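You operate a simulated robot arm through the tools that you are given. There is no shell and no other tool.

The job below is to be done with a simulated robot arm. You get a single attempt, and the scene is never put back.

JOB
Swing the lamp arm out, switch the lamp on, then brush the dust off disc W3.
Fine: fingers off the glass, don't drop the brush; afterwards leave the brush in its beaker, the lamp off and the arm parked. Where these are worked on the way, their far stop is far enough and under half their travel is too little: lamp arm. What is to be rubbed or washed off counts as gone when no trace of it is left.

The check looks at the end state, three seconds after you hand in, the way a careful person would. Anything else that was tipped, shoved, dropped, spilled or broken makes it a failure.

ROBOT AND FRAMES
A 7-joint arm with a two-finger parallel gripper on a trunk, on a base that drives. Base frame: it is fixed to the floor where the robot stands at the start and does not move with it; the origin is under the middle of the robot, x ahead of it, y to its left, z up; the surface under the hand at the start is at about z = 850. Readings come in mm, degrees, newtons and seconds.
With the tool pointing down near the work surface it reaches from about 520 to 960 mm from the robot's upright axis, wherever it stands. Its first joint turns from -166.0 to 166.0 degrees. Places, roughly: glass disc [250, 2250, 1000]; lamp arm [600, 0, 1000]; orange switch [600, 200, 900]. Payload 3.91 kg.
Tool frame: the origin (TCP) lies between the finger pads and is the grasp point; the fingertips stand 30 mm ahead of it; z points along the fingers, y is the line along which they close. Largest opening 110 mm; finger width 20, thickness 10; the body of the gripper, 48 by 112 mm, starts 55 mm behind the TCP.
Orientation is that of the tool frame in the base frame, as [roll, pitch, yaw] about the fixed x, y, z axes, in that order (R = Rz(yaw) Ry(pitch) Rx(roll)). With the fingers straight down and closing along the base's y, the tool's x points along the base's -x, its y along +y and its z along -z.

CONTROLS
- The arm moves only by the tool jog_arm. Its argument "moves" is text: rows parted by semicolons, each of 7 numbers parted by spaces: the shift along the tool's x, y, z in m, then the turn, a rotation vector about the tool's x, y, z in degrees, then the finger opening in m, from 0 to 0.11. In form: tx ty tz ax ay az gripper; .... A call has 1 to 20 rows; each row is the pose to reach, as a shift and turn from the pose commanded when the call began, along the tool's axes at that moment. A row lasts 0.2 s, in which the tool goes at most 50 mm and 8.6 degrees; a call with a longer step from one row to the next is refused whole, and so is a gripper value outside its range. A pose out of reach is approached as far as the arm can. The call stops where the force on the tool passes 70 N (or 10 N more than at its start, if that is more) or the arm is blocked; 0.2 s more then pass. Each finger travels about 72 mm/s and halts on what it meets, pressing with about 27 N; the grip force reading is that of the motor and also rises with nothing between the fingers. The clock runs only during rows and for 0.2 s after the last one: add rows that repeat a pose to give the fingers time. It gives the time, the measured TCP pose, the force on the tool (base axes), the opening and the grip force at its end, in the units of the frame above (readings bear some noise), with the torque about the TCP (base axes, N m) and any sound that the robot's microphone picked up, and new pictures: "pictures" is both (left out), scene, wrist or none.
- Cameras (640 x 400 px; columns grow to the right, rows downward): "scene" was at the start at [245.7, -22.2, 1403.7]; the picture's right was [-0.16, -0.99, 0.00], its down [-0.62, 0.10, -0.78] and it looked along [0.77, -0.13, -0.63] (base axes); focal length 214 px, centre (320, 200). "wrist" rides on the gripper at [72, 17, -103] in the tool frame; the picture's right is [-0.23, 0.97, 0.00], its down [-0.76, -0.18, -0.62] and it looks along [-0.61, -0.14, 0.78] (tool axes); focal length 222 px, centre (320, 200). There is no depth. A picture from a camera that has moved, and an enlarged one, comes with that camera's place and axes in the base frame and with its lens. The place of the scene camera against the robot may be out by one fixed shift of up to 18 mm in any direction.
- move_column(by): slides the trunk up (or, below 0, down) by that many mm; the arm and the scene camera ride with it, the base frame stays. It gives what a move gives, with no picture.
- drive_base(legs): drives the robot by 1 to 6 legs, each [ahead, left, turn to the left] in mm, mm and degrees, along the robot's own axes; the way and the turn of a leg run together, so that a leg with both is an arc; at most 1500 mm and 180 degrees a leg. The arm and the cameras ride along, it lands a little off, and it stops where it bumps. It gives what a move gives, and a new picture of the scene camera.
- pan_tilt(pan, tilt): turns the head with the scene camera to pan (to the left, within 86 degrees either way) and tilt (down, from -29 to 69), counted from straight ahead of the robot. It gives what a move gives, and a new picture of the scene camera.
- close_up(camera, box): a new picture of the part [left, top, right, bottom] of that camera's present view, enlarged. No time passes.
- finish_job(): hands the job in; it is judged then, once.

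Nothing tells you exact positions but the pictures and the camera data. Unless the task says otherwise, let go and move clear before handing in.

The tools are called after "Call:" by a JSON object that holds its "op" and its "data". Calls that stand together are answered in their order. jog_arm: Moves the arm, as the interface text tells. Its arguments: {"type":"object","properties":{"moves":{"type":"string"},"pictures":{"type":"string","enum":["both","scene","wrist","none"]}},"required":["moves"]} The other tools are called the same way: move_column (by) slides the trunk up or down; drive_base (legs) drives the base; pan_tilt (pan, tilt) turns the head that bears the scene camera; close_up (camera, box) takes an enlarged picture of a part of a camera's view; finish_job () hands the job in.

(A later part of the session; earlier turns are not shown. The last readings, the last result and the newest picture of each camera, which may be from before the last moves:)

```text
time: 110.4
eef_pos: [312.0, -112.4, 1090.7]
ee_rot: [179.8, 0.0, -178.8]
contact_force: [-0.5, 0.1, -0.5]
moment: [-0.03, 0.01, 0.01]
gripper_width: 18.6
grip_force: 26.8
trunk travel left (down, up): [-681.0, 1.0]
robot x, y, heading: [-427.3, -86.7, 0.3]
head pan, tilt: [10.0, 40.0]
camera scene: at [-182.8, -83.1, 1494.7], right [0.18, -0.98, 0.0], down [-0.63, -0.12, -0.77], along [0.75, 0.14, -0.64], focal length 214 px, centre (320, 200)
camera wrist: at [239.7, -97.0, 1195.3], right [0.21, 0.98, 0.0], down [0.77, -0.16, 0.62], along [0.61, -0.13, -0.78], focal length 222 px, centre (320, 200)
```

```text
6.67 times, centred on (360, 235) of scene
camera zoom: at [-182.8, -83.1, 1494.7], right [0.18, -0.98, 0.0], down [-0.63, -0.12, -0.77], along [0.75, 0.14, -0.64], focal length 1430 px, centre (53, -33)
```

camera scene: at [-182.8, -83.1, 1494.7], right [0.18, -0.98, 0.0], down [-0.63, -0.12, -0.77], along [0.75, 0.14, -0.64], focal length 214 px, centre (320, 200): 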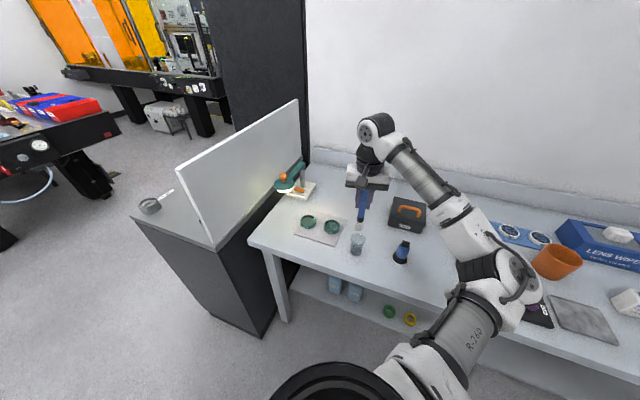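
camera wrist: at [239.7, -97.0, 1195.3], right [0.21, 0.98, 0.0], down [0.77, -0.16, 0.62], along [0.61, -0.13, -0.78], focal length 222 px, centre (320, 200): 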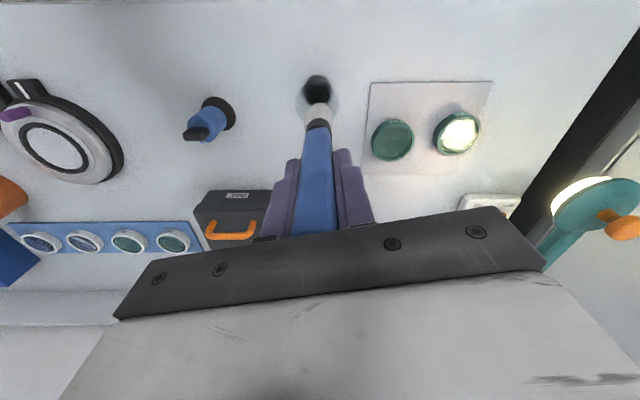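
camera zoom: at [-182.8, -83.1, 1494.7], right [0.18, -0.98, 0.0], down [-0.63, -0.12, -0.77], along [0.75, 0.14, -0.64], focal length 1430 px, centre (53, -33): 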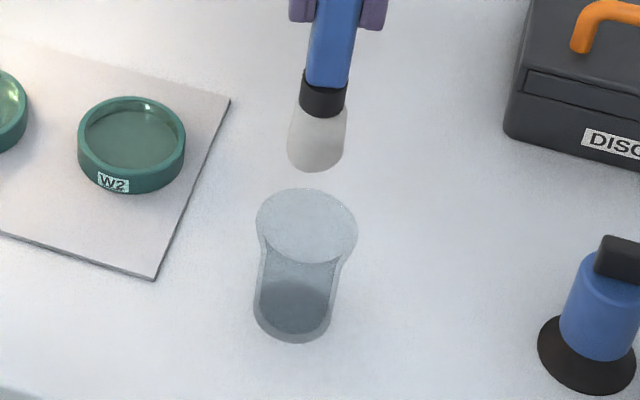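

The tip is aligned over the beaker mouth (within ~2 mm). Lowering it in.

Call:
{"op": "jog_arm", "data": {"moves": "0.0015 -0.001 0.02 0 0 0 0.005; 0.0015 -0.001 0.04 0 0 0 0.005; 0.0015 -0.001 0.055 0 0 0 0.005; 0.0015 -0.001 0.07 0 0 0 0.005; 0.0015 -0.001 0.085 0 0 0 0.005; 0.0015 -0.001 0.095 0 0 0 0.005; 0.0015 -0.001 0.095 0 0 0 0.005"}}

Call:
{"op": "close_up", "data": {"camera": "scene", "box": [325, 205, 395, 265]}}

Call:
{"op": "close_up", "data": {"camera": "wrist", "box": [260, 60, 380, 160]}}

```text
time: 112.0
eef_pos: [310.3, -115.0, 996.5]
ee_rot: [179.9, -0.2, -178.9]
contact_force: [8.7, -4.6, 1.5]
moment: [-0.5, -0.9, 0.04]
gripper_width: 18.4
grip_force: 26.9
trunk travel left (down, up): [-681.0, 1.0]
robot x, y, heading: [-429.1, -91.4, 0.5]
head pan, tilt: [10.0, 40.0]
camera scene: at [-182.6, -83.9, 1494.6], right [0.18, -0.98, 0.0], down [-0.63, -0.12, -0.77], along [0.75, 0.14, -0.64], focal length 214 px, centre (320, 200)
camera wrist: at [237.9, -99.2, 1099.0], right [0.21, 0.98, 0.0], down [0.77, -0.16, 0.62], along [0.61, -0.13, -0.78], focal length 222 px, centre (320, 200)
```

scene: 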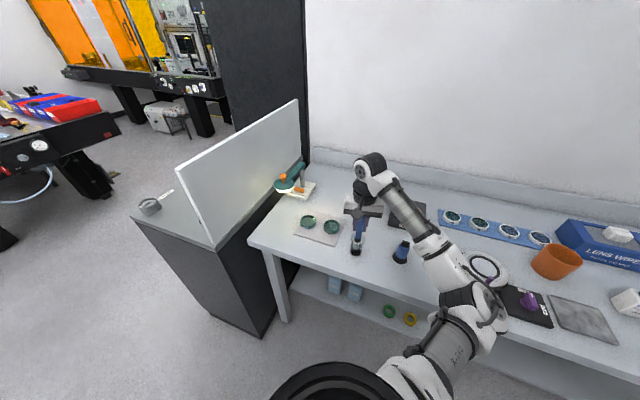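
wrist: 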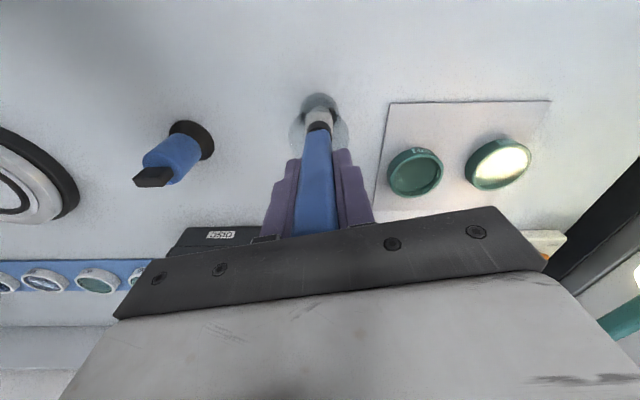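

```text
6.67 times, centred on (360, 235) of scene
camera zoom: at [-182.6, -83.9, 1494.6], right [0.18, -0.98, 0.0], down [-0.63, -0.12, -0.77], along [0.75, 0.14, -0.64], focal length 1430 px, centre (53, -33)
```

zoom: 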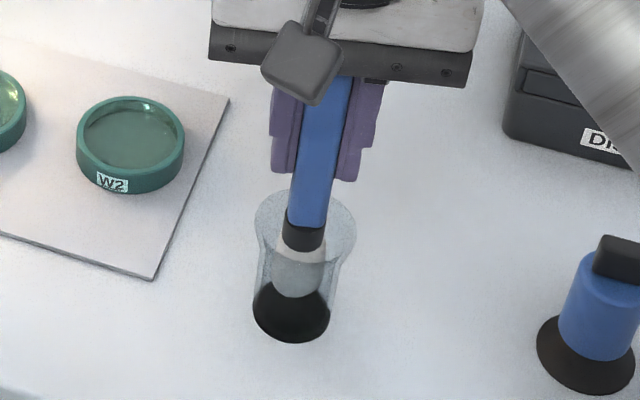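

```text
4.00 times, centred on (320, 110) of wrist
camera zoom: at [237.9, -99.2, 1099.0], right [0.21, 0.98, 0.0], down [0.77, -0.16, 0.62], along [0.61, -0.13, -0.78], focal length 888 px, centre (320, 560)
```

zoom: 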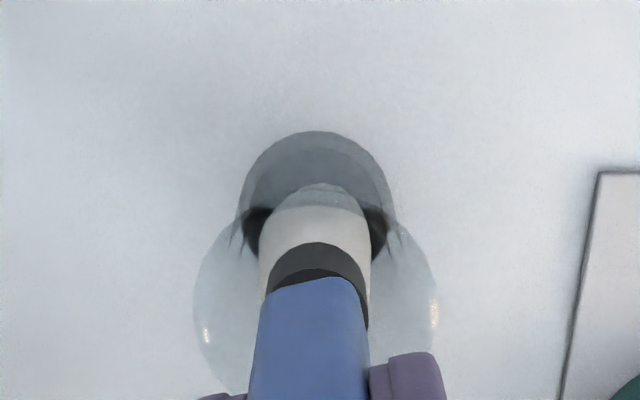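

The bristles touch the near-left wall of the beaker slightly. I'll shift 3 mm forward and 2 mm right, then lower the rest.

Call:
{"op": "jog_arm", "data": {"moves": "-0.003 -0.002 -0.001 0 0 0 0.005; -0.003 -0.002 0 0 0 0 0.005", "pictures": "none"}}

Call:
{"op": "jog_arm", "data": {"moves": "0 0 0.003 0 0 0 0.005; 0 0 0.006 0 0 0 0.005; 0 0 0.006 0 0 0 0.005", "pictures": "none"}}

```text
time: 112.6
eef_pos: [312.7, -115.0, 995.4]
ee_rot: [179.9, -0.2, -178.8]
contact_force: [-0.8, -0.8, -0.1]
moment: [0.04, 0.01, 0.0]
gripper_width: 17.9
grip_force: 27.3
trunk travel left (down, up): [-681.0, 1.0]
robot x, y, heading: [-429.9, -90.2, 0.2]
head pan, tilt: [10.0, 40.0]
```

```text
time: 113.4
eef_pos: [313.9, -116.5, 989.5]
ee_rot: [180.0, -0.1, -179.0]
contact_force: [0.0, -1.0, -0.7]
moment: [-0.04, 0.02, 0.01]
gripper_width: 18.2
grip_force: 26.9
trunk travel left (down, up): [-681.0, 1.0]
robot x, y, heading: [-427.8, -87.7, 0.2]
head pan, tilt: [10.0, 40.0]
```

Call:
{"op": "jog_arm", "data": {"moves": "0 0 0.005 0 0 0 0.005; 0 0 0.009 0 0 0 0.005; 0 0 0.013 0 0 0 0.005; 0 0 0.016 0 0 0 0.005; 0 0 0.016 0 0 0 0.005"}}

Call:
{"op": "close_up", "data": {"camera": "scene", "box": [325, 205, 395, 265]}}

Call:
{"op": "close_up", "data": {"camera": "wrist", "box": [260, 60, 380, 160]}}

```text
time: 114.6
eef_pos: [313.7, -116.9, 973.8]
ee_rot: [179.9, -0.1, -178.9]
contact_force: [-0.8, 0.4, -0.6]
moment: [-0.04, -0.05, 0.01]
gripper_width: 18.4
grip_force: 27.2
trunk travel left (down, up): [-681.0, 1.0]
robot x, y, heading: [-431.2, -91.5, 0.7]
head pan, tilt: [10.0, 40.0]
camera scene: at [-183.1, -83.5, 1494.8], right [0.18, -0.98, 0.0], down [-0.63, -0.12, -0.77], along [0.75, 0.14, -0.64], focal length 214 px, centre (320, 200)
camera wrist: at [242.1, -101.4, 1077.3], right [0.21, 0.98, 0.0], down [0.77, -0.16, 0.62], along [0.61, -0.13, -0.78], focal length 222 px, centre (320, 200)
```

scene: 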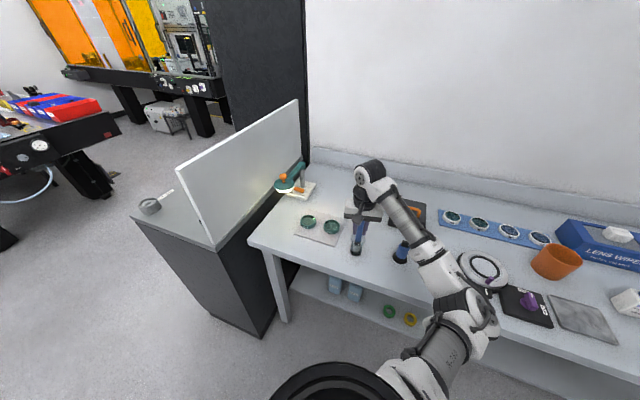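
wrist: 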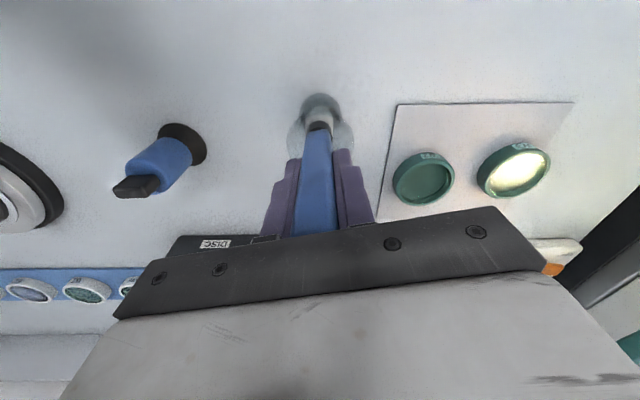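

```text
6.67 times, centred on (360, 235) of scene
camera zoom: at [-183.1, -83.5, 1494.8], right [0.18, -0.98, 0.0], down [-0.63, -0.12, -0.77], along [0.75, 0.14, -0.64], focal length 1430 px, centre (53, -33)
```

zoom: 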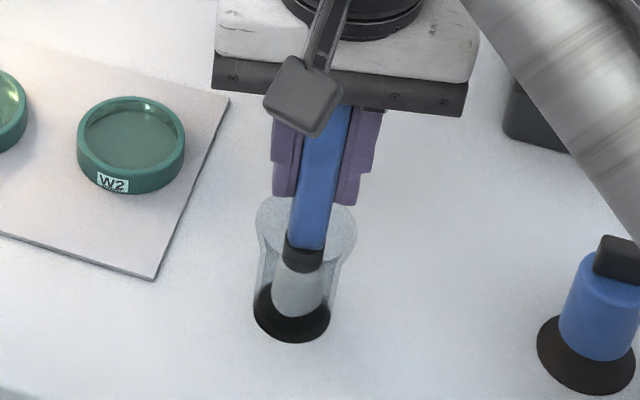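

```text
4.00 times, centred on (320, 110) of wrist
camera zoom: at [242.1, -101.4, 1077.3], right [0.21, 0.98, 0.0], down [0.77, -0.16, 0.62], along [0.61, -0.13, -0.78], focal length 888 px, centre (320, 560)
```

zoom: 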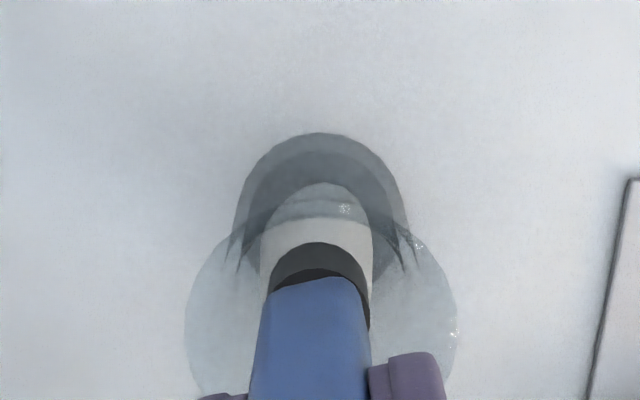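

In position, 2–3 mm above the beaker floor. Lower the last bit and release.

Call:
{"op": "jog_arm", "data": {"moves": "0 0 0.002 0 0 0 0.005; 0 0 0.003 0 0 0 0.005; 0 0 0.003 0 0 0 0.02; 0 0 0.003 0 0 0 0.035; 0 0 0.003 0 0 0 0.05; 0 0 0.003 0 0 0 0.06; 0 0 0.003 0 0 0 0.06"}}

Call:
{"op": "close_up", "data": {"camera": "scene", "box": [325, 185, 405, 265]}}

Call:
{"op": "close_up", "data": {"camera": "wrist", "box": [240, 60, 400, 240]}}

```text
time: 116.2
eef_pos: [312.3, -117.4, 972.3]
ee_rot: [180.0, -0.1, -178.9]
contact_force: [-0.2, -0.9, -0.8]
moment: [0.01, -0.03, 0.02]
gripper_width: 60.0
grip_force: 0.1
trunk travel left (down, up): [-681.0, 1.0]
robot x, y, heading: [-428.4, -92.7, 0.4]
head pan, tilt: [10.0, 40.0]
camera scene: at [-183.1, -83.5, 1494.8], right [0.18, -0.98, 0.0], down [-0.63, -0.12, -0.77], along [0.75, 0.14, -0.64], focal length 214 px, centre (320, 200)
camera wrist: at [241.6, -101.0, 1074.4], right [0.21, 0.98, 0.0], down [0.77, -0.16, 0.62], along [0.61, -0.13, -0.78], focal length 222 px, centre (320, 200)
```

scene: 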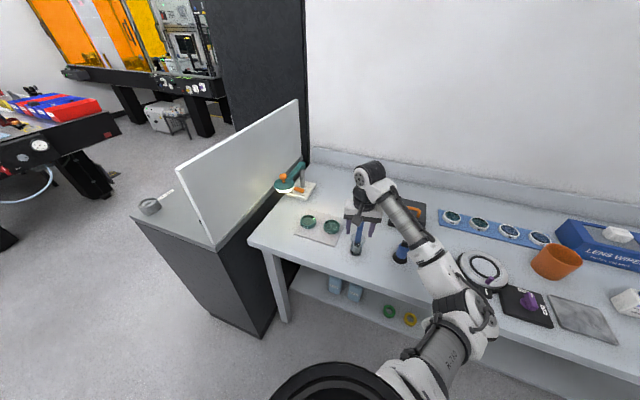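
wrist: 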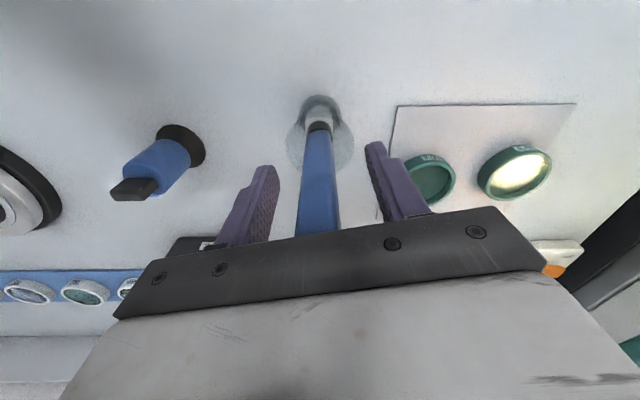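

```text
5.00 times, centred on (365, 225) of scene
camera zoom: at [-183.1, -83.5, 1494.8], right [0.18, -0.98, 0.0], down [-0.63, -0.12, -0.77], along [0.75, 0.14, -0.64], focal length 1072 px, centre (95, 75)
```

zoom: 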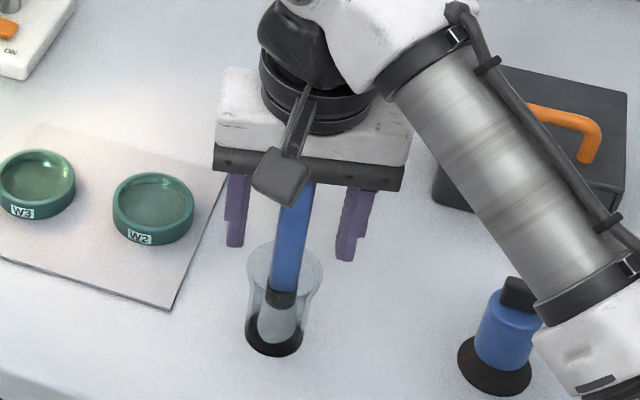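

```text
2.22 times, centred on (320, 150) of wrist
camera zoom: at [241.6, -101.0, 1074.4], right [0.21, 0.98, 0.0], down [0.77, -0.16, 0.62], along [0.61, -0.13, -0.78], focal length 494 px, centre (320, 311)
```

zoom: 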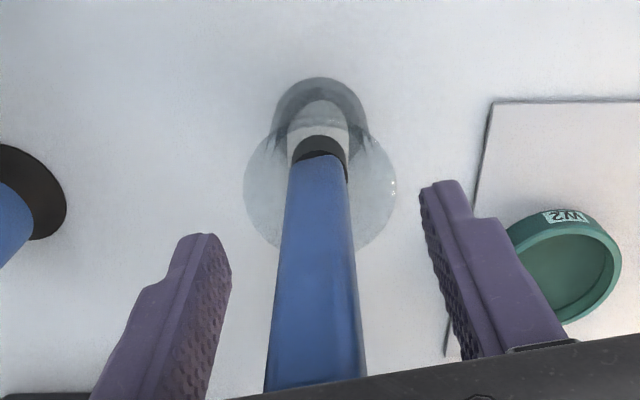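

The brush stands released in its beaker. I'll lift away straight up, then reposition to park the lamp arm.

Call:
{"op": "jog_arm", "data": {"moves": "0 0 -0.02 0 0 0 0.06; 0 0 -0.05 0 0 0 0.06; 0 0 -0.09 0 0 0 0.06; 0 0 -0.13 0 0 0 0.06; 0 0 -0.17 0 0 0 0.06; 0 0 -0.17 0 0 0 0.06", "pictures": "scene"}}

Call:
{"op": "close_up", "data": {"camera": "scene", "box": [295, 195, 425, 275]}}

```text
time: 117.6
eef_pos: [312.1, -116.1, 1143.2]
ee_rot: [179.9, -0.1, -178.9]
contact_force: [-0.8, -0.6, -1.2]
moment: [-0.01, -0.01, 0.0]
gripper_width: 60.1
grip_force: 0.0
trunk travel left (down, up): [-681.0, 1.0]
robot x, y, heading: [-431.6, -91.2, 0.4]
head pan, tilt: [10.0, 40.0]
camera scene: at [-182.8, -83.6, 1494.7], right [0.18, -0.98, 0.0], down [-0.63, -0.12, -0.77], along [0.75, 0.14, -0.64], focal length 214 px, centre (320, 200)
```

scene: 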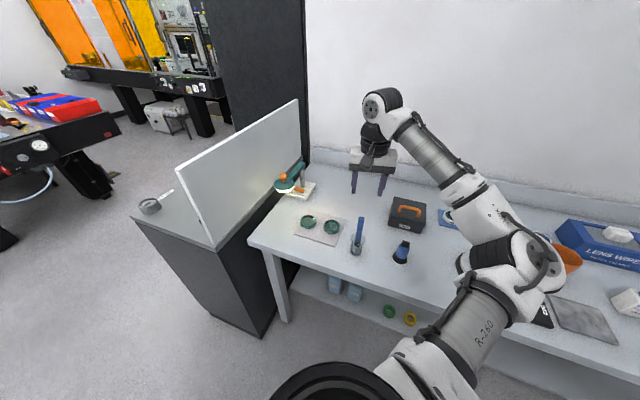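

```text
4.92 times, centred on (360, 235) of scene
camera zoom: at [-182.8, -83.6, 1494.7], right [0.18, -0.98, 0.0], down [-0.63, -0.12, -0.77], along [0.75, 0.14, -0.64], focal length 1056 px, centre (123, 28)
```

zoom: 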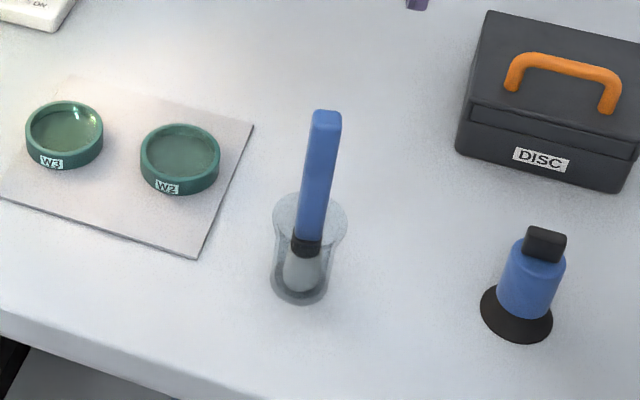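

The brush is upright in its beaker, and W3 is clean. Driving to a place on the left for the lamp.

Call:
{"op": "drive_base", "data": {"legs": [[-150, 0, 0], [0, 0, -15], [0, 400, 0], [200, 0, 0]]}}

Call:
{"op": "jog_arm", "data": {"moves": "0 0 0 0 0 0 0.06", "pictures": "wrist"}}

```text
time: 124.2
eef_pos: [425.6, 17.8, 1143.1]
ee_rot: [179.9, -0.2, 165.9]
contact_force: [0.6, 0.2, -1.1]
moment: [0.03, -0.01, -0.02]
gripper_width: 60.0
grip_force: 0.2
trunk travel left (down, up): [-681.0, 1.0]
robot x, y, heading: [-284.9, 237.2, -14.8]
head pan, tilt: [10.0, 40.0]
camera scene: at [-42.9, 176.8, 1494.5], right [-0.08, -1.0, 0.0], down [-0.64, 0.05, -0.77], along [0.76, -0.06, -0.64], focal length 214 px, centre (320, 200)
```

scene: 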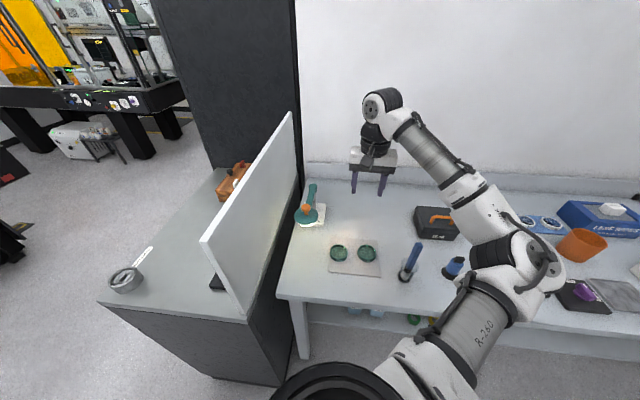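

```text
time: 124.6
eef_pos: [423.6, 16.8, 1142.7]
ee_rot: [180.0, -0.1, 165.9]
contact_force: [-0.2, 0.0, -1.1]
moment: [0.03, 0.0, -0.02]
gripper_width: 60.0
grip_force: 0.0
trunk travel left (down, up): [-681.0, 1.0]
robot x, y, heading: [-284.8, 235.9, -15.1]
head pan, tilt: [10.0, 40.0]
camera wrist: at [358.3, 51.0, 1246.5], right [0.46, 0.89, 0.0], down [0.7, -0.36, 0.62], along [0.55, -0.28, -0.78], focal length 222 px, centre (320, 200)
```

wrist: 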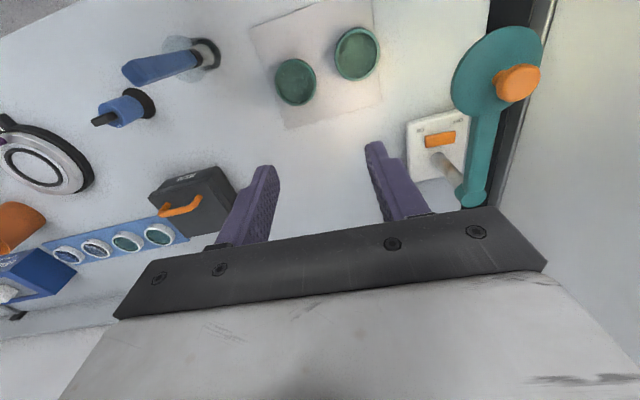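

The knob reads (474,189,1030), unchanged. I'll move above it.

Call:
{"op": "jog_arm", "data": {"moves": "-0.0014 0.0358 0.0015 0 0 -3.8 0.06; -0.0028 0.0715 0.003 0 0 -7.6 0.06; -0.0043 0.1073 0.0046 0 0 -11.4 0.06; -0.0057 0.143 0.0062 0 0 -15.2 0.06; -0.0071 0.1788 0.0077 0 0 -19 0.06; -0.0071 0.1788 0.0077 0 0 -19 0.06"}}

Call:
{"op": "close_up", "data": {"camera": "wrist", "box": [240, 60, 400, 240]}}

```text
time: 126.0
eef_pos: [473.5, 190.0, 1135.9]
ee_rot: [179.8, -0.1, -175.2]
contact_force: [-0.6, 0.2, 0.1]
moment: [-0.01, -0.01, -0.01]
gripper_width: 59.9
grip_force: 0.1
trunk travel left (down, up): [-681.0, 1.0]
robot x, y, heading: [-285.7, 236.0, -14.8]
head pan, tilt: [10.0, 40.0]
camera scene: at [-44.0, 176.6, 1494.8], right [-0.08, -1.0, 0.0], down [-0.64, 0.05, -0.77], along [0.76, -0.06, -0.64], focal length 214 px, centre (320, 200)
camera wrist: at [402.0, 200.4, 1239.5], right [0.14, 0.99, 0.0], down [0.77, -0.11, 0.62], along [0.62, -0.09, -0.78], focal length 222 px, centre (320, 200)
```

scene: 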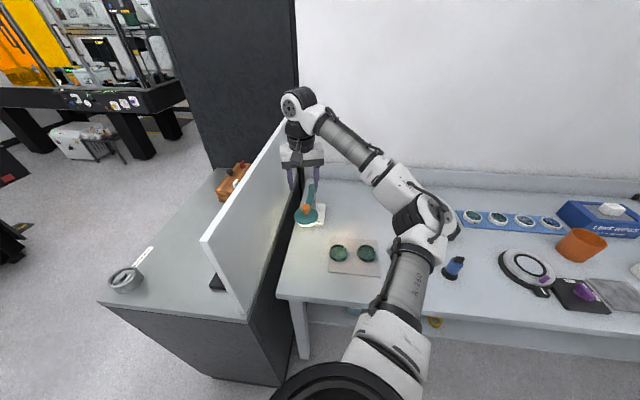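
wrist: 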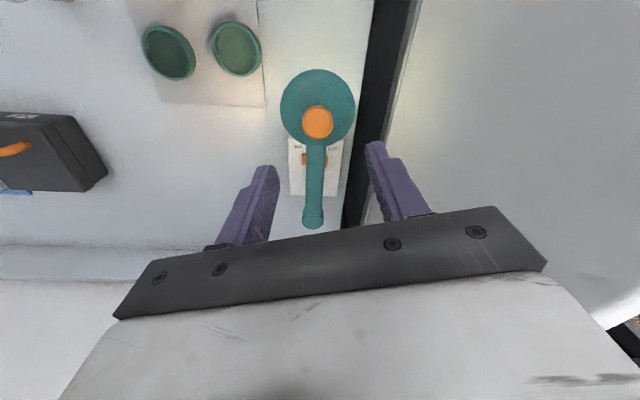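

```text
2.22 times, centred on (320, 150) of wrist
camera zoom: at [402.0, 200.4, 1239.5], right [0.14, 0.99, 0.0], down [0.77, -0.11, 0.62], along [0.62, -0.09, -0.78], focal length 494 px, centre (320, 311)
```

zoom: 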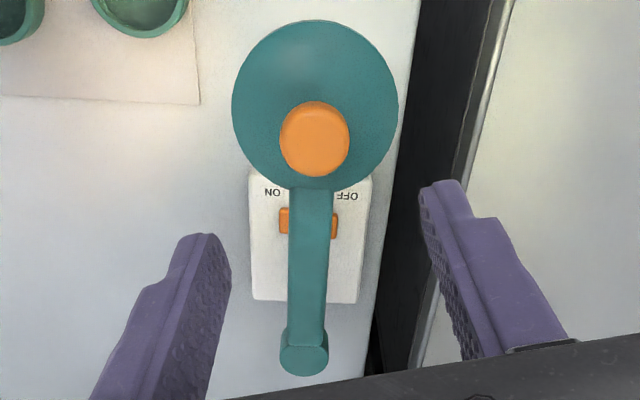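

Call:
{"op": "jog_arm", "data": {"moves": "-0.001 -0.003 0.03 0 0 0 0.06; -0.001 -0.003 0.06 0 0 0 0.06; -0.001 -0.003 0.085 0 0 0 0.06; -0.001 -0.003 0.096 0 0 0 0.06; -0.001 -0.003 0.096 0 0 0 0.06"}}

Call:
{"op": "close_up", "data": {"camera": "scene", "box": [280, 140, 480, 310]}}

```text
time: 127.2
eef_pos: [474.2, 186.6, 1037.5]
ee_rot: [179.8, -0.1, -175.1]
contact_force: [0.0, -0.2, 0.6]
moment: [0.03, -0.03, 0.0]
gripper_width: 59.9
grip_force: 0.1
trunk travel left (down, up): [-681.0, 1.0]
robot x, y, heading: [-284.6, 233.9, -15.0]
head pan, tilt: [10.0, 40.0]
camera scene: at [-43.8, 177.1, 1494.8], right [-0.08, -1.0, 0.0], down [-0.64, 0.05, -0.77], along [0.76, -0.06, -0.64], focal length 214 px, centre (320, 200)
camera wrist: at [402.3, 196.3, 1142.1], right [0.14, 0.99, 0.0], down [0.77, -0.11, 0.62], along [0.62, -0.09, -0.78], focal length 222 px, centre (320, 200)
```

scene: 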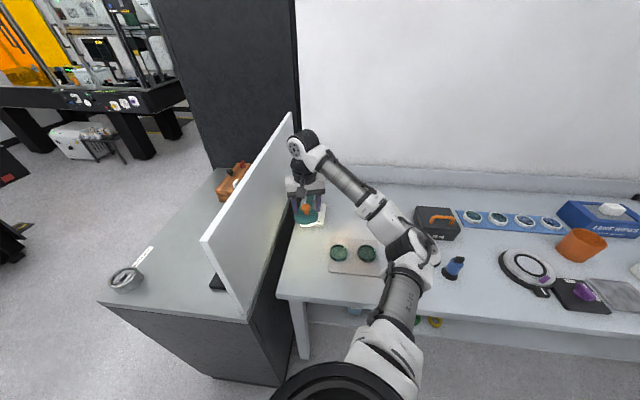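
wrist: 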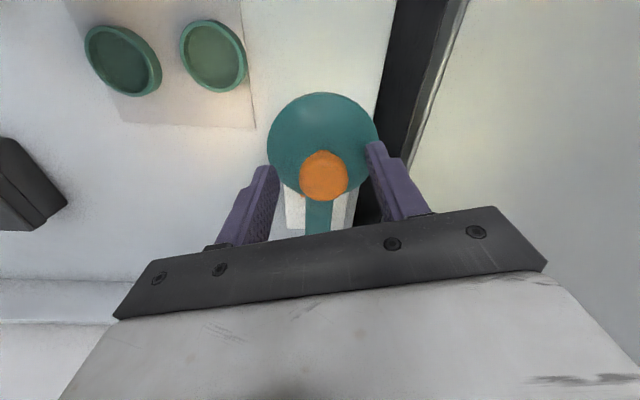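

```text
2.35 times, centred on (380, 225) of scene
camera zoom: at [-43.8, 177.1, 1494.8], right [-0.08, -1.0, 0.0], down [-0.64, 0.05, -0.77], along [0.76, -0.06, -0.64], focal length 505 px, centre (179, 141)
```

zoom: 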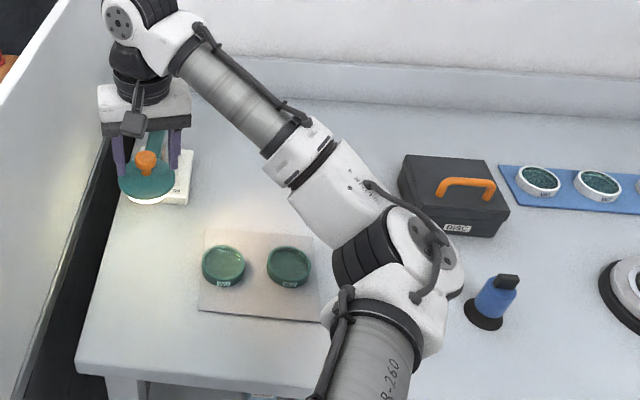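

The elbow stays clear of the brush on this arc. Gripping the knob.

Call:
{"op": "jog_arm", "data": {"moves": "0 0 0 0 0 0 0.05; 0 0 0 0 0 0 0.035; 0 0 0 0 0 0 0.02; 0 0 0 0 0 0 0.02; 0 0 0 0 0 0 0.02", "pictures": "wrist"}}

```text
time: 128.4
eef_pos: [475.4, 185.3, 1038.3]
ee_rot: [179.7, -0.1, -175.2]
contact_force: [-1.1, 0.4, -1.6]
moment: [0.02, 0.01, 0.0]
gripper_width: 29.2
grip_force: 44.6
trunk travel left (down, up): [-681.0, 1.0]
robot x, y, heading: [-284.9, 236.9, -15.0]
head pan, tilt: [10.0, 40.0]
camera wrist: at [402.3, 196.3, 1142.3], right [0.14, 0.99, 0.0], down [0.78, -0.11, 0.62], along [0.62, -0.09, -0.78], focal length 222 px, centre (320, 200)
```

wrist: 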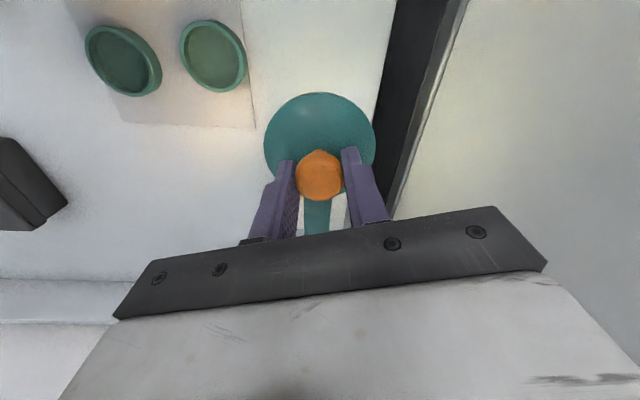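

Call:
{"op": "jog_arm", "data": {"moves": "0.0036 -0.0149 0 0 0 -3 0.02; 0.0059 -0.0313 0 0 0 -6 0.02; 0.0064 -0.0478 0 0 0 -9 0.02; 0.0053 -0.0642 0 0 0 -12 0.02; 0.0024 -0.0805 0 0 0 -15 0.02; -0.0022 -0.0963 0 0 0 -18 0.02; -0.0084 -0.1116 0 0 0 -21 0.02"}}

```text
time: 130.0
eef_pos: [491.6, 74.7, 1039.6]
ee_rot: [-180.0, -0.1, -154.2]
contact_force: [-1.9, 2.0, -2.5]
moment: [0.07, 0.19, 0.39]
gripper_width: 29.2
grip_force: 44.7
trunk travel left (down, up): [-681.0, 1.0]
robot x, y, heading: [-283.9, 235.3, -14.7]
head pan, tilt: [10.0, 40.0]
camera scene: at [-43.8, 177.1, 1494.8], right [-0.08, -1.0, 0.0], down [-0.64, 0.05, -0.77], along [0.76, -0.06, -0.64], focal length 214 px, centre (320, 200)
camera wrist: at [420.3, 58.9, 1142.3], right [-0.22, 0.98, 0.0], down [0.76, 0.17, 0.62], along [0.61, 0.14, -0.78], focal length 222 px, centre (320, 200)
```

scene: 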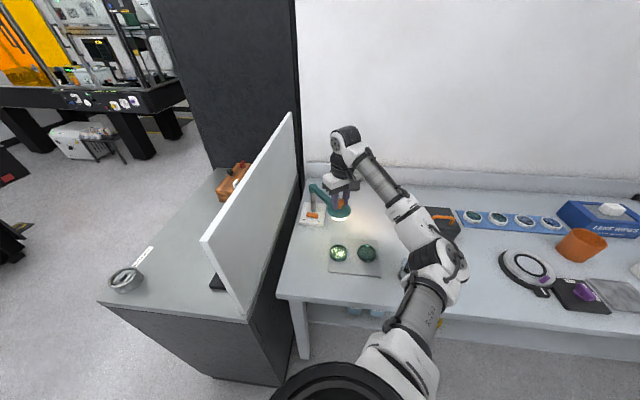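
wrist: 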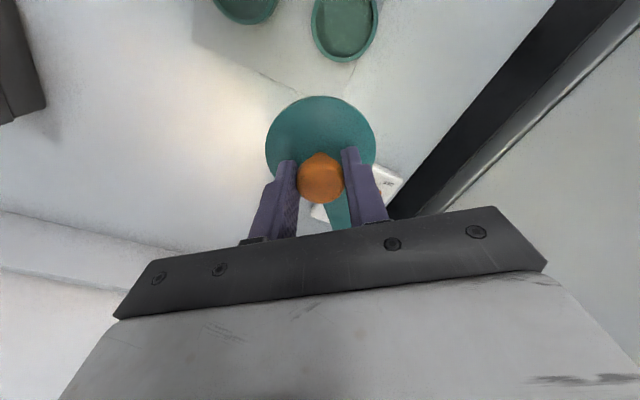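

Call:
{"op": "close_up", "data": {"camera": "scene", "box": [370, 200, 490, 310]}}

```text
3.64 times, centred on (430, 255) of scene
camera zoom: at [-43.8, 177.1, 1494.8], right [-0.08, -1.0, 0.0], down [-0.64, 0.05, -0.77], along [0.76, -0.06, -0.64], focal length 780 px, centre (-80, 0)
```

zoom: 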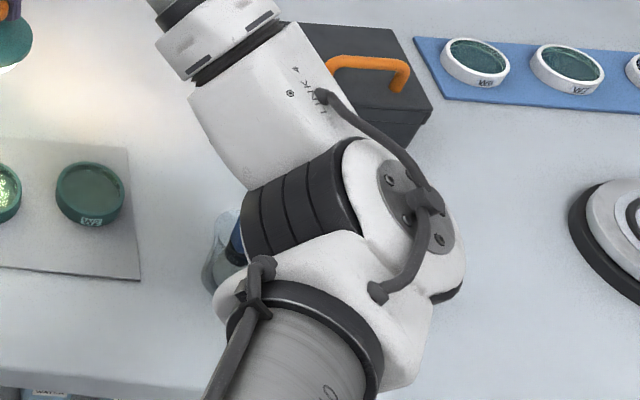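

The swing back goes smoothly, with the elbow well above the brush. Continuing to the parked stop.

Call:
{"op": "jog_arm", "data": {"moves": "-0.0026 -0.0164 0 0 0 -3 0.02; -0.0067 -0.0324 0 0 0 -6 0.02; -0.0123 -0.0478 0 0 0 -9 0.02; -0.0196 -0.0627 0 0 0 -12 0.02; -0.0284 -0.0766 0 0 0 -15 0.02; -0.0386 -0.0896 0 0 0 -18 0.02; -0.0502 -0.1014 0 0 0 -21 0.02; -0.0584 -0.1087 0 0 0 -23 0.02; -0.065 -0.1136 0 0 0 -24 0.02; -0.065 -0.1136 0 0 0 -24 0.02"}}

Call:
{"op": "close_up", "data": {"camera": "scene", "box": [280, 150, 470, 310]}}

```text
time: 132.2
eef_pos: [600.5, 1.8, 1038.1]
ee_rot: [179.7, 0.2, -130.0]
contact_force: [-4.4, 1.5, -4.2]
moment: [0.04, 0.14, 0.46]
gripper_width: 28.9
grip_force: 45.1
trunk travel left (down, up): [-681.0, 1.0]
robot x, y, heading: [-284.3, 234.5, -14.6]
head pan, tilt: [10.0, 40.0]
camera scene: at [-43.7, 177.1, 1494.7], right [-0.08, -1.0, 0.0], down [-0.64, 0.05, -0.77], along [0.76, -0.06, -0.64], focal length 214 px, centre (320, 200)
camera wrist: at [542.0, -42.9, 1142.3], right [-0.6, 0.8, 0.0], down [0.63, 0.47, 0.62], along [0.5, 0.38, -0.78], focal length 222 px, centre (320, 200)
```

scene: 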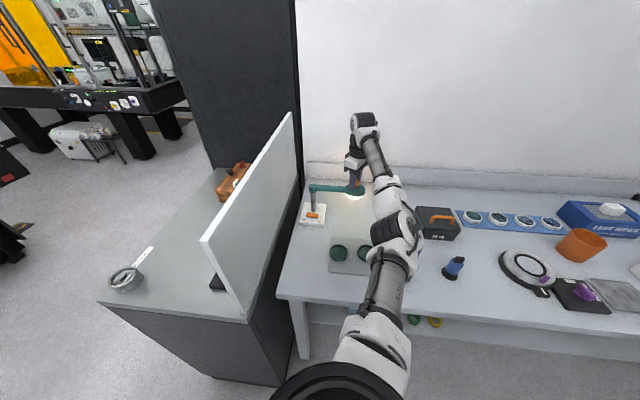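
wrist: 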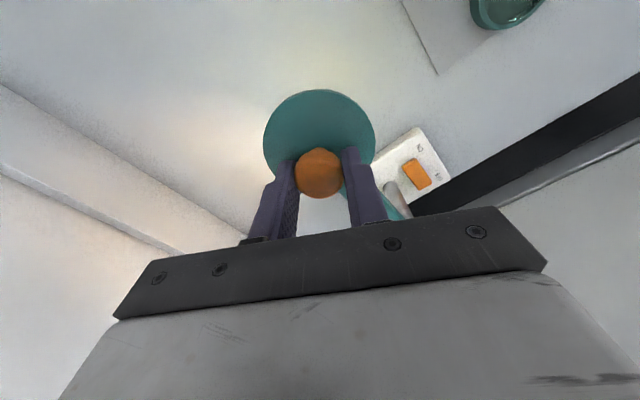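

```text
2.50 times, centred on (375, 230) of scene
camera zoom: at [-43.7, 177.1, 1494.7], right [-0.08, -1.0, 0.0], down [-0.64, 0.05, -0.77], along [0.76, -0.06, -0.64], focal length 536 px, centre (182, 125)
```

zoom: 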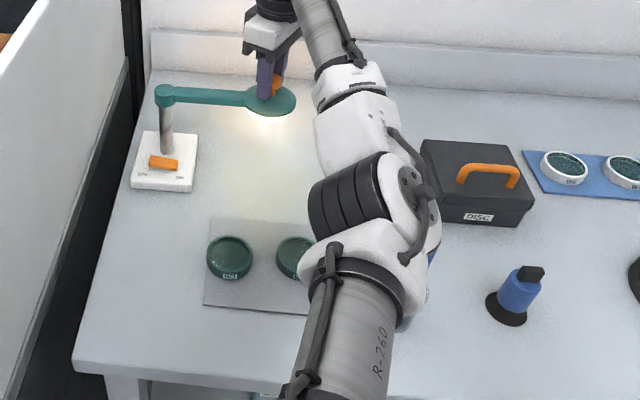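

It's back at the parked position (600,2), against the stop. A tiny nudge into the stop, then release and lift.

Call:
{"op": "jog_arm", "data": {"moves": "-0.001 -0.0012 0 0 0 0 0.02; -0.001 -0.0012 0 0 0 0 0.02; 0 0 0 0 0 0 0.035; 0 0 0 0 0 0 0.05; 0 0 0 0 0 0 0.06; 0 0 0 0 0 0 0.06; 0 0 -0.04 0 0 0 0.06; 0 0 -0.08 0 0 0 0.06; 0 0 -0.12 0 0 0 0.06; 0 0 -0.12 0 0 0 0.06"}}

Call:
{"op": "close_up", "data": {"camera": "scene", "box": [290, 170, 380, 240]}}

Call:
{"op": "close_up", "data": {"camera": "scene", "box": [360, 190, 460, 310]}}

```text
time: 134.4
eef_pos: [601.0, 1.9, 1159.6]
ee_rot: [179.7, 0.2, -130.1]
contact_force: [-0.3, 0.1, -0.9]
moment: [0.0, 0.0, 0.02]
gripper_width: 60.1
grip_force: 0.0
trunk travel left (down, up): [-681.0, 1.0]
robot x, y, heading: [-282.8, 234.6, -14.9]
head pan, tilt: [10.0, 40.0]
camera scene: at [-43.3, 176.8, 1494.6], right [-0.08, -1.0, 0.0], down [-0.64, 0.05, -0.77], along [0.76, -0.06, -0.64], focal length 214 px, centre (320, 200)
camera wrist: at [542.4, -43.6, 1261.4], right [-0.6, 0.8, 0.0], down [0.63, 0.47, 0.62], along [0.5, 0.38, -0.78], focal length 222 px, centre (320, 200)
```

scene: 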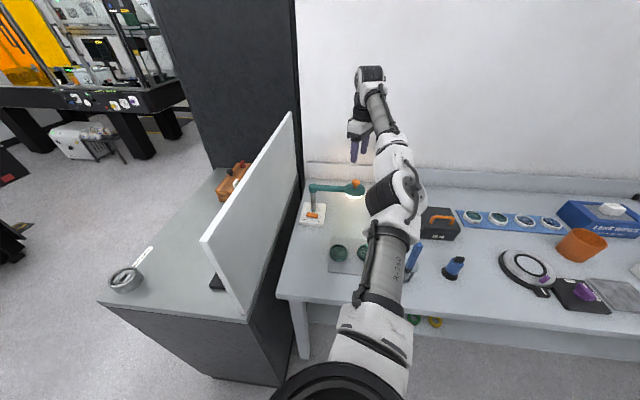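
wrist: 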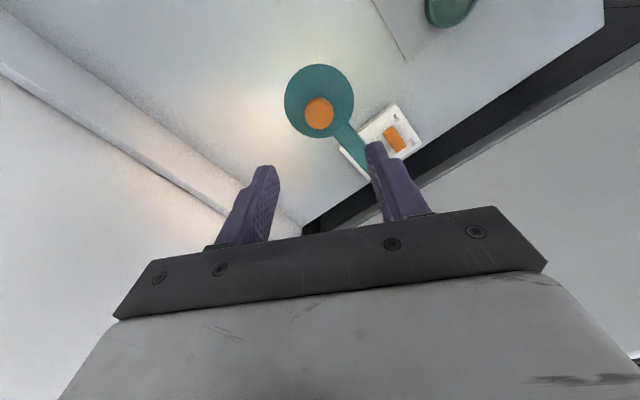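

```text
5.71 times, centred on (335, 205) of scene
camera zoom: at [-43.3, 176.8, 1494.6], right [-0.08, -1.0, 0.0], down [-0.64, 0.05, -0.77], along [0.76, -0.06, -0.64], focal length 1226 px, centre (234, 171)
```

zoom: 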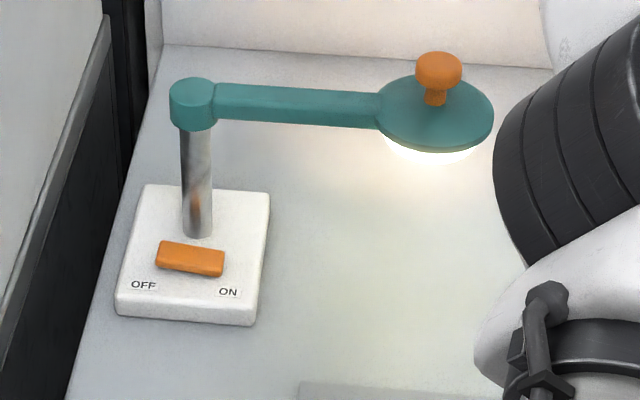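

```text
3.33 times, centred on (410, 250) of scene
camera zoom: at [-43.3, 176.8, 1494.6], right [-0.08, -1.0, 0.0], down [-0.64, 0.05, -0.77], along [0.76, -0.06, -0.64], focal length 715 px, centre (20, 33)
```

zoom: 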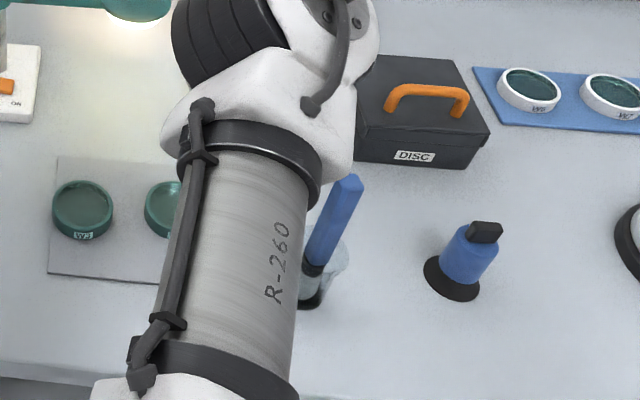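

The lamp is parked but still lit. To press the OFF end I'll use the left finger again with the gripper wide open, the palm pointing diagonally away from the pole.

Call:
{"op": "jog_arm", "data": {"moves": "-0.0053 0.0102 0.0033 0 0 7.9 0.06; -0.0107 0.0205 0.0067 0 0 15.8 0.07; -0.016 0.0307 0.01 0 0 23.8 0.08; -0.0213 0.041 0.0133 0 0 31.7 0.09; -0.0267 0.0512 0.0167 0 0 39.6 0.1; -0.032 0.0614 0.02 0 0 47.5 0.11; -0.0373 0.0717 0.0233 0 0 55.4 0.11; -0.0427 0.0819 0.0267 0 0 63.3 0.11; -0.048 0.0922 0.03 0 0 71.2 0.11; -0.0533 0.1024 0.0333 0 0 79.2 0.11; -0.0587 0.1127 0.0367 0 0 87.1 0.11; -0.064 0.1229 0.04 0 0 95 0.11; -0.064 0.1229 0.04 0 0 95 0.11"}}

Call:
{"op": "close_up", "data": {"camera": "wrist", "box": [280, 40, 480, 220]}}

```text
time: 137.2
eef_pos: [548.7, 129.5, 1120.0]
ee_rot: [179.9, -0.1, 134.9]
contact_force: [0.5, -0.2, 1.5]
moment: [-0.02, 0.0, 0.02]
gripper_width: 109.9
grip_force: 0.1
trunk travel left (down, up): [-681.0, 1.0]
robot x, y, heading: [-280.9, 235.4, -14.8]
head pan, tilt: [10.0, 40.0]
camera scene: at [-43.9, 177.0, 1494.8], right [-0.08, -1.0, 0.0], down [-0.64, 0.05, -0.77], along [0.76, -0.06, -0.64], focal length 214 px, centre (320, 200)
camera wrist: at [510.7, 193.3, 1223.7], right [0.85, 0.53, 0.0], down [0.41, -0.67, 0.62], along [0.33, -0.53, -0.78], focal length 222 px, centre (320, 200)
```

scene: 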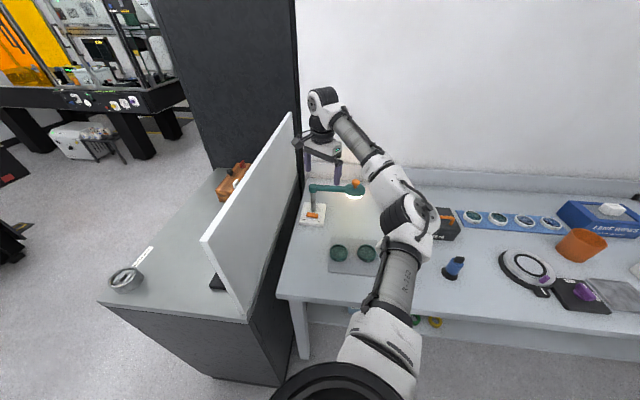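
wrist: 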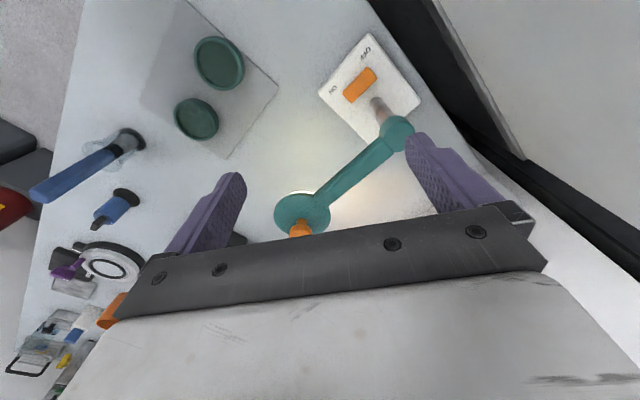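

```text
2.22 times, centred on (380, 130) of wrist
camera zoom: at [510.7, 193.3, 1223.7], right [0.85, 0.53, 0.0], down [0.41, -0.67, 0.62], along [0.33, -0.53, -0.78], focal length 494 px, centre (187, 356)
```

zoom: 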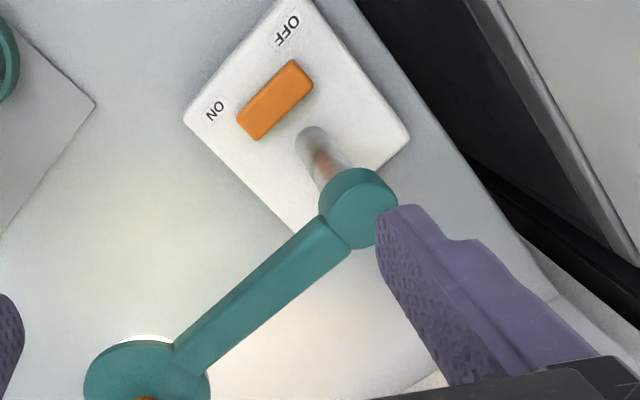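

The OFF end is at about (599,185) and raised. I'll tilt the tool 15° away from the pole and line the finger up.

Call:
{"op": "jog_arm", "data": {"moves": "0.0028 0.0049 0.01 0 -7.5 0 0.11; 0.0055 0.0098 0.02 0 -15 0 0.11; 0.0055 0.0098 0.02 0 -15 0 0.11", "pictures": "none"}}

Call:
{"op": "jog_arm", "data": {"moves": "0.0078 0 0.029 0 0 0 0.11; 0.0155 0 0.058 0 0 0 0.11; 0.0233 0 0.0869 0 0 0 0.11; 0.0285 0 0.1063 0 0 0 0.11; 0.0285 0 0.1063 0 0 0 0.11"}}

Call:
{"op": "close_up", "data": {"camera": "scene", "box": [280, 130, 460, 310]}}

Call:
{"op": "close_up", "data": {"camera": "wrist", "box": [320, 40, 500, 220]}}

```text
time: 138.0
eef_pos: [550.3, 141.8, 1099.2]
ee_rot: [179.8, 14.8, 134.9]
contact_force: [0.7, 1.0, -0.2]
moment: [0.02, 0.0, 0.0]
gripper_width: 110.1
grip_force: 0.0
trunk travel left (down, up): [-681.0, 1.0]
robot x, y, heading: [-288.4, 235.8, -14.8]
head pan, tilt: [10.0, 40.0]
```

```text
time: 139.2
eef_pos: [551.8, 141.4, 989.3]
ee_rot: [179.9, 14.8, 134.9]
contact_force: [1.3, -0.2, 0.7]
moment: [0.01, 0.03, 0.02]
gripper_width: 109.9
grip_force: 0.1
trunk travel left (down, up): [-681.0, 1.0]
robot x, y, heading: [-284.7, 235.1, -14.9]
head pan, tilt: [10.0, 40.0]
camera scene: at [-43.9, 177.0, 1494.8], right [-0.08, -1.0, 0.0], down [-0.64, 0.05, -0.77], along [0.76, -0.06, -0.64], focal length 214 px, centre (320, 200)
camera wrist: at [496.2, 221.4, 1070.2], right [0.84, 0.53, 0.06], down [0.28, -0.53, 0.8], along [0.46, -0.66, -0.6], focal length 222 px, centre (320, 200)
```

scene: 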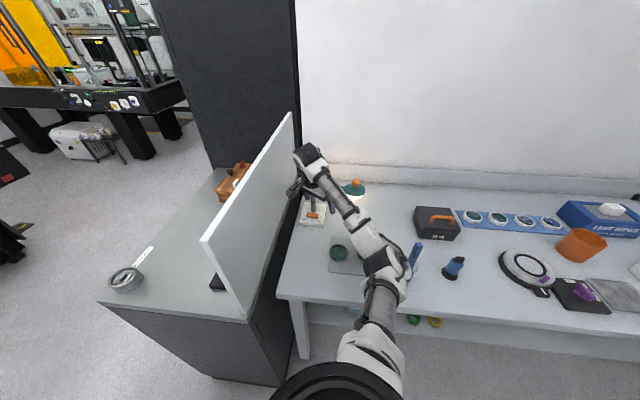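
wrist: 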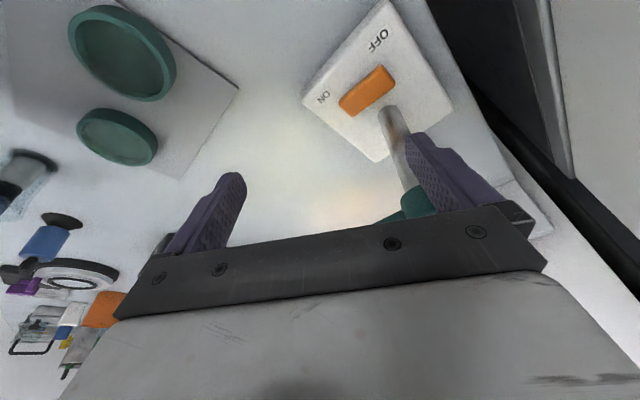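

```text
2.22 times, centred on (370, 220) of scene
camera zoom: at [-43.9, 177.0, 1494.8], right [-0.08, -1.0, 0.0], down [-0.64, 0.05, -0.77], along [0.76, -0.06, -0.64], focal length 477 px, centre (209, 156)
```

zoom: 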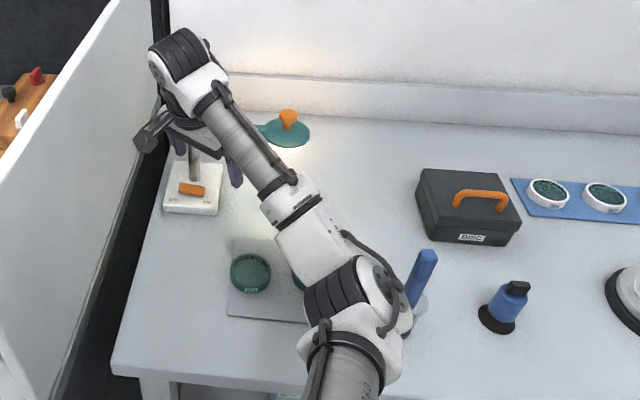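

```text
2.22 times, centred on (410, 130) of wrist
camera zoom: at [496.2, 221.4, 1070.2], right [0.84, 0.53, 0.06], down [0.28, -0.53, 0.8], along [0.46, -0.66, -0.6], focal length 494 px, centre (120, 356)
```

zoom: 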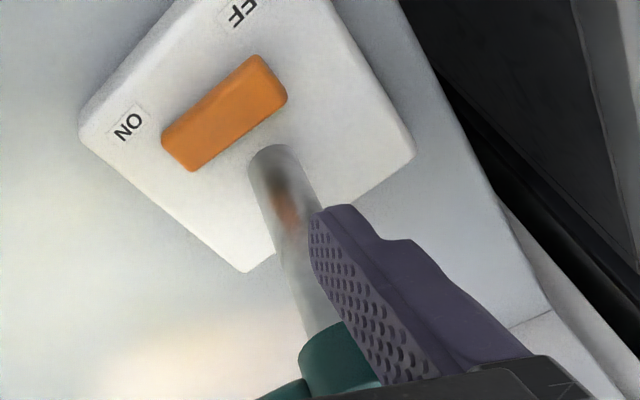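

No contact so far. Continuing down to just above the OFF end.

Call:
{"op": "jog_arm", "data": {"moves": "0.0052 0 0.0193 0 0 0 0.11; 0.0104 0 0.0386 0 0 0 0.11; 0.0135 0 0.0502 0 0 0 0.11; 0.0135 0 0.0502 0 0 0 0.11", "pictures": "wrist"}}

Call:
{"op": "close_up", "data": {"camera": "wrist", "box": [320, 40, 500, 220]}}

Call:
{"op": "close_up", "data": {"camera": "scene", "box": [285, 150, 355, 240]}}

```text
time: 140.2
eef_pos: [551.2, 142.6, 937.4]
ee_rot: [179.8, 14.8, 134.9]
contact_force: [0.4, 0.4, 0.7]
moment: [0.0, 0.02, 0.08]
gripper_width: 110.0
grip_force: 0.2
trunk travel left (down, up): [-681.0, 1.0]
robot x, y, heading: [-282.0, 236.3, -14.9]
head pan, tilt: [10.0, 40.0]
camera wrist: at [496.1, 222.3, 1017.8], right [0.84, 0.53, 0.06], down [0.28, -0.53, 0.8], along [0.46, -0.66, -0.6], focal length 222 px, centre (320, 200)
```

wrist: 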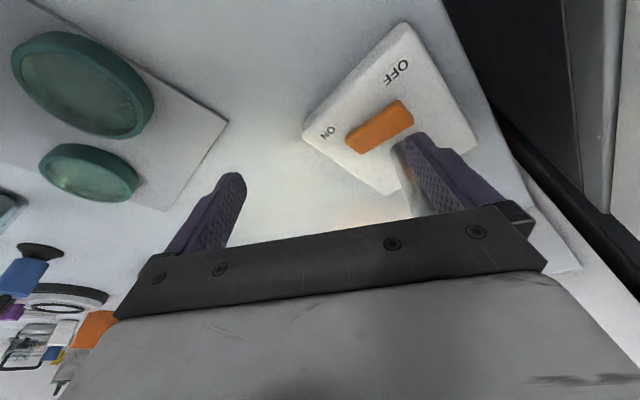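

```text
2.22 times, centred on (410, 130) of wrist
camera zoom: at [496.1, 222.3, 1017.8], right [0.84, 0.53, 0.06], down [0.28, -0.53, 0.8], along [0.46, -0.66, -0.6], focal length 494 px, centre (120, 356)
```

zoom: 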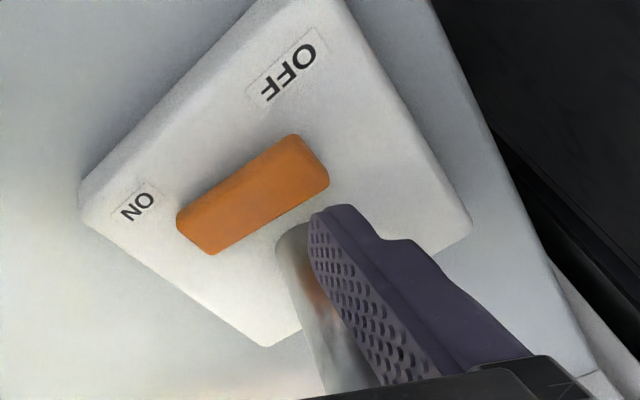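

```text
4.44 times, centred on (320, 195) of scene
camera zoom: at [-43.9, 177.1, 1494.8], right [-0.08, -1.0, 0.0], down [-0.64, 0.05, -0.77], along [0.76, -0.06, -0.64], focal length 953 px, centre (320, 222)
```

zoom: 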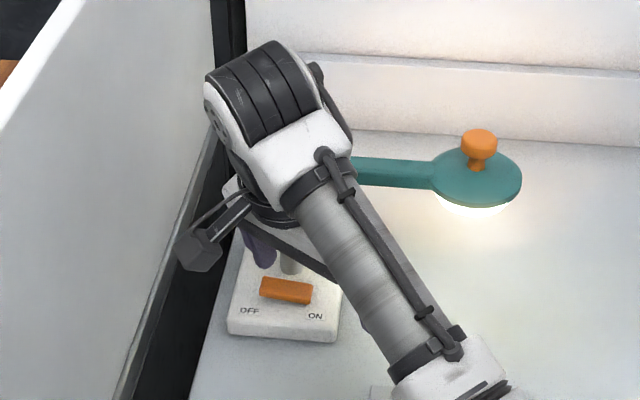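

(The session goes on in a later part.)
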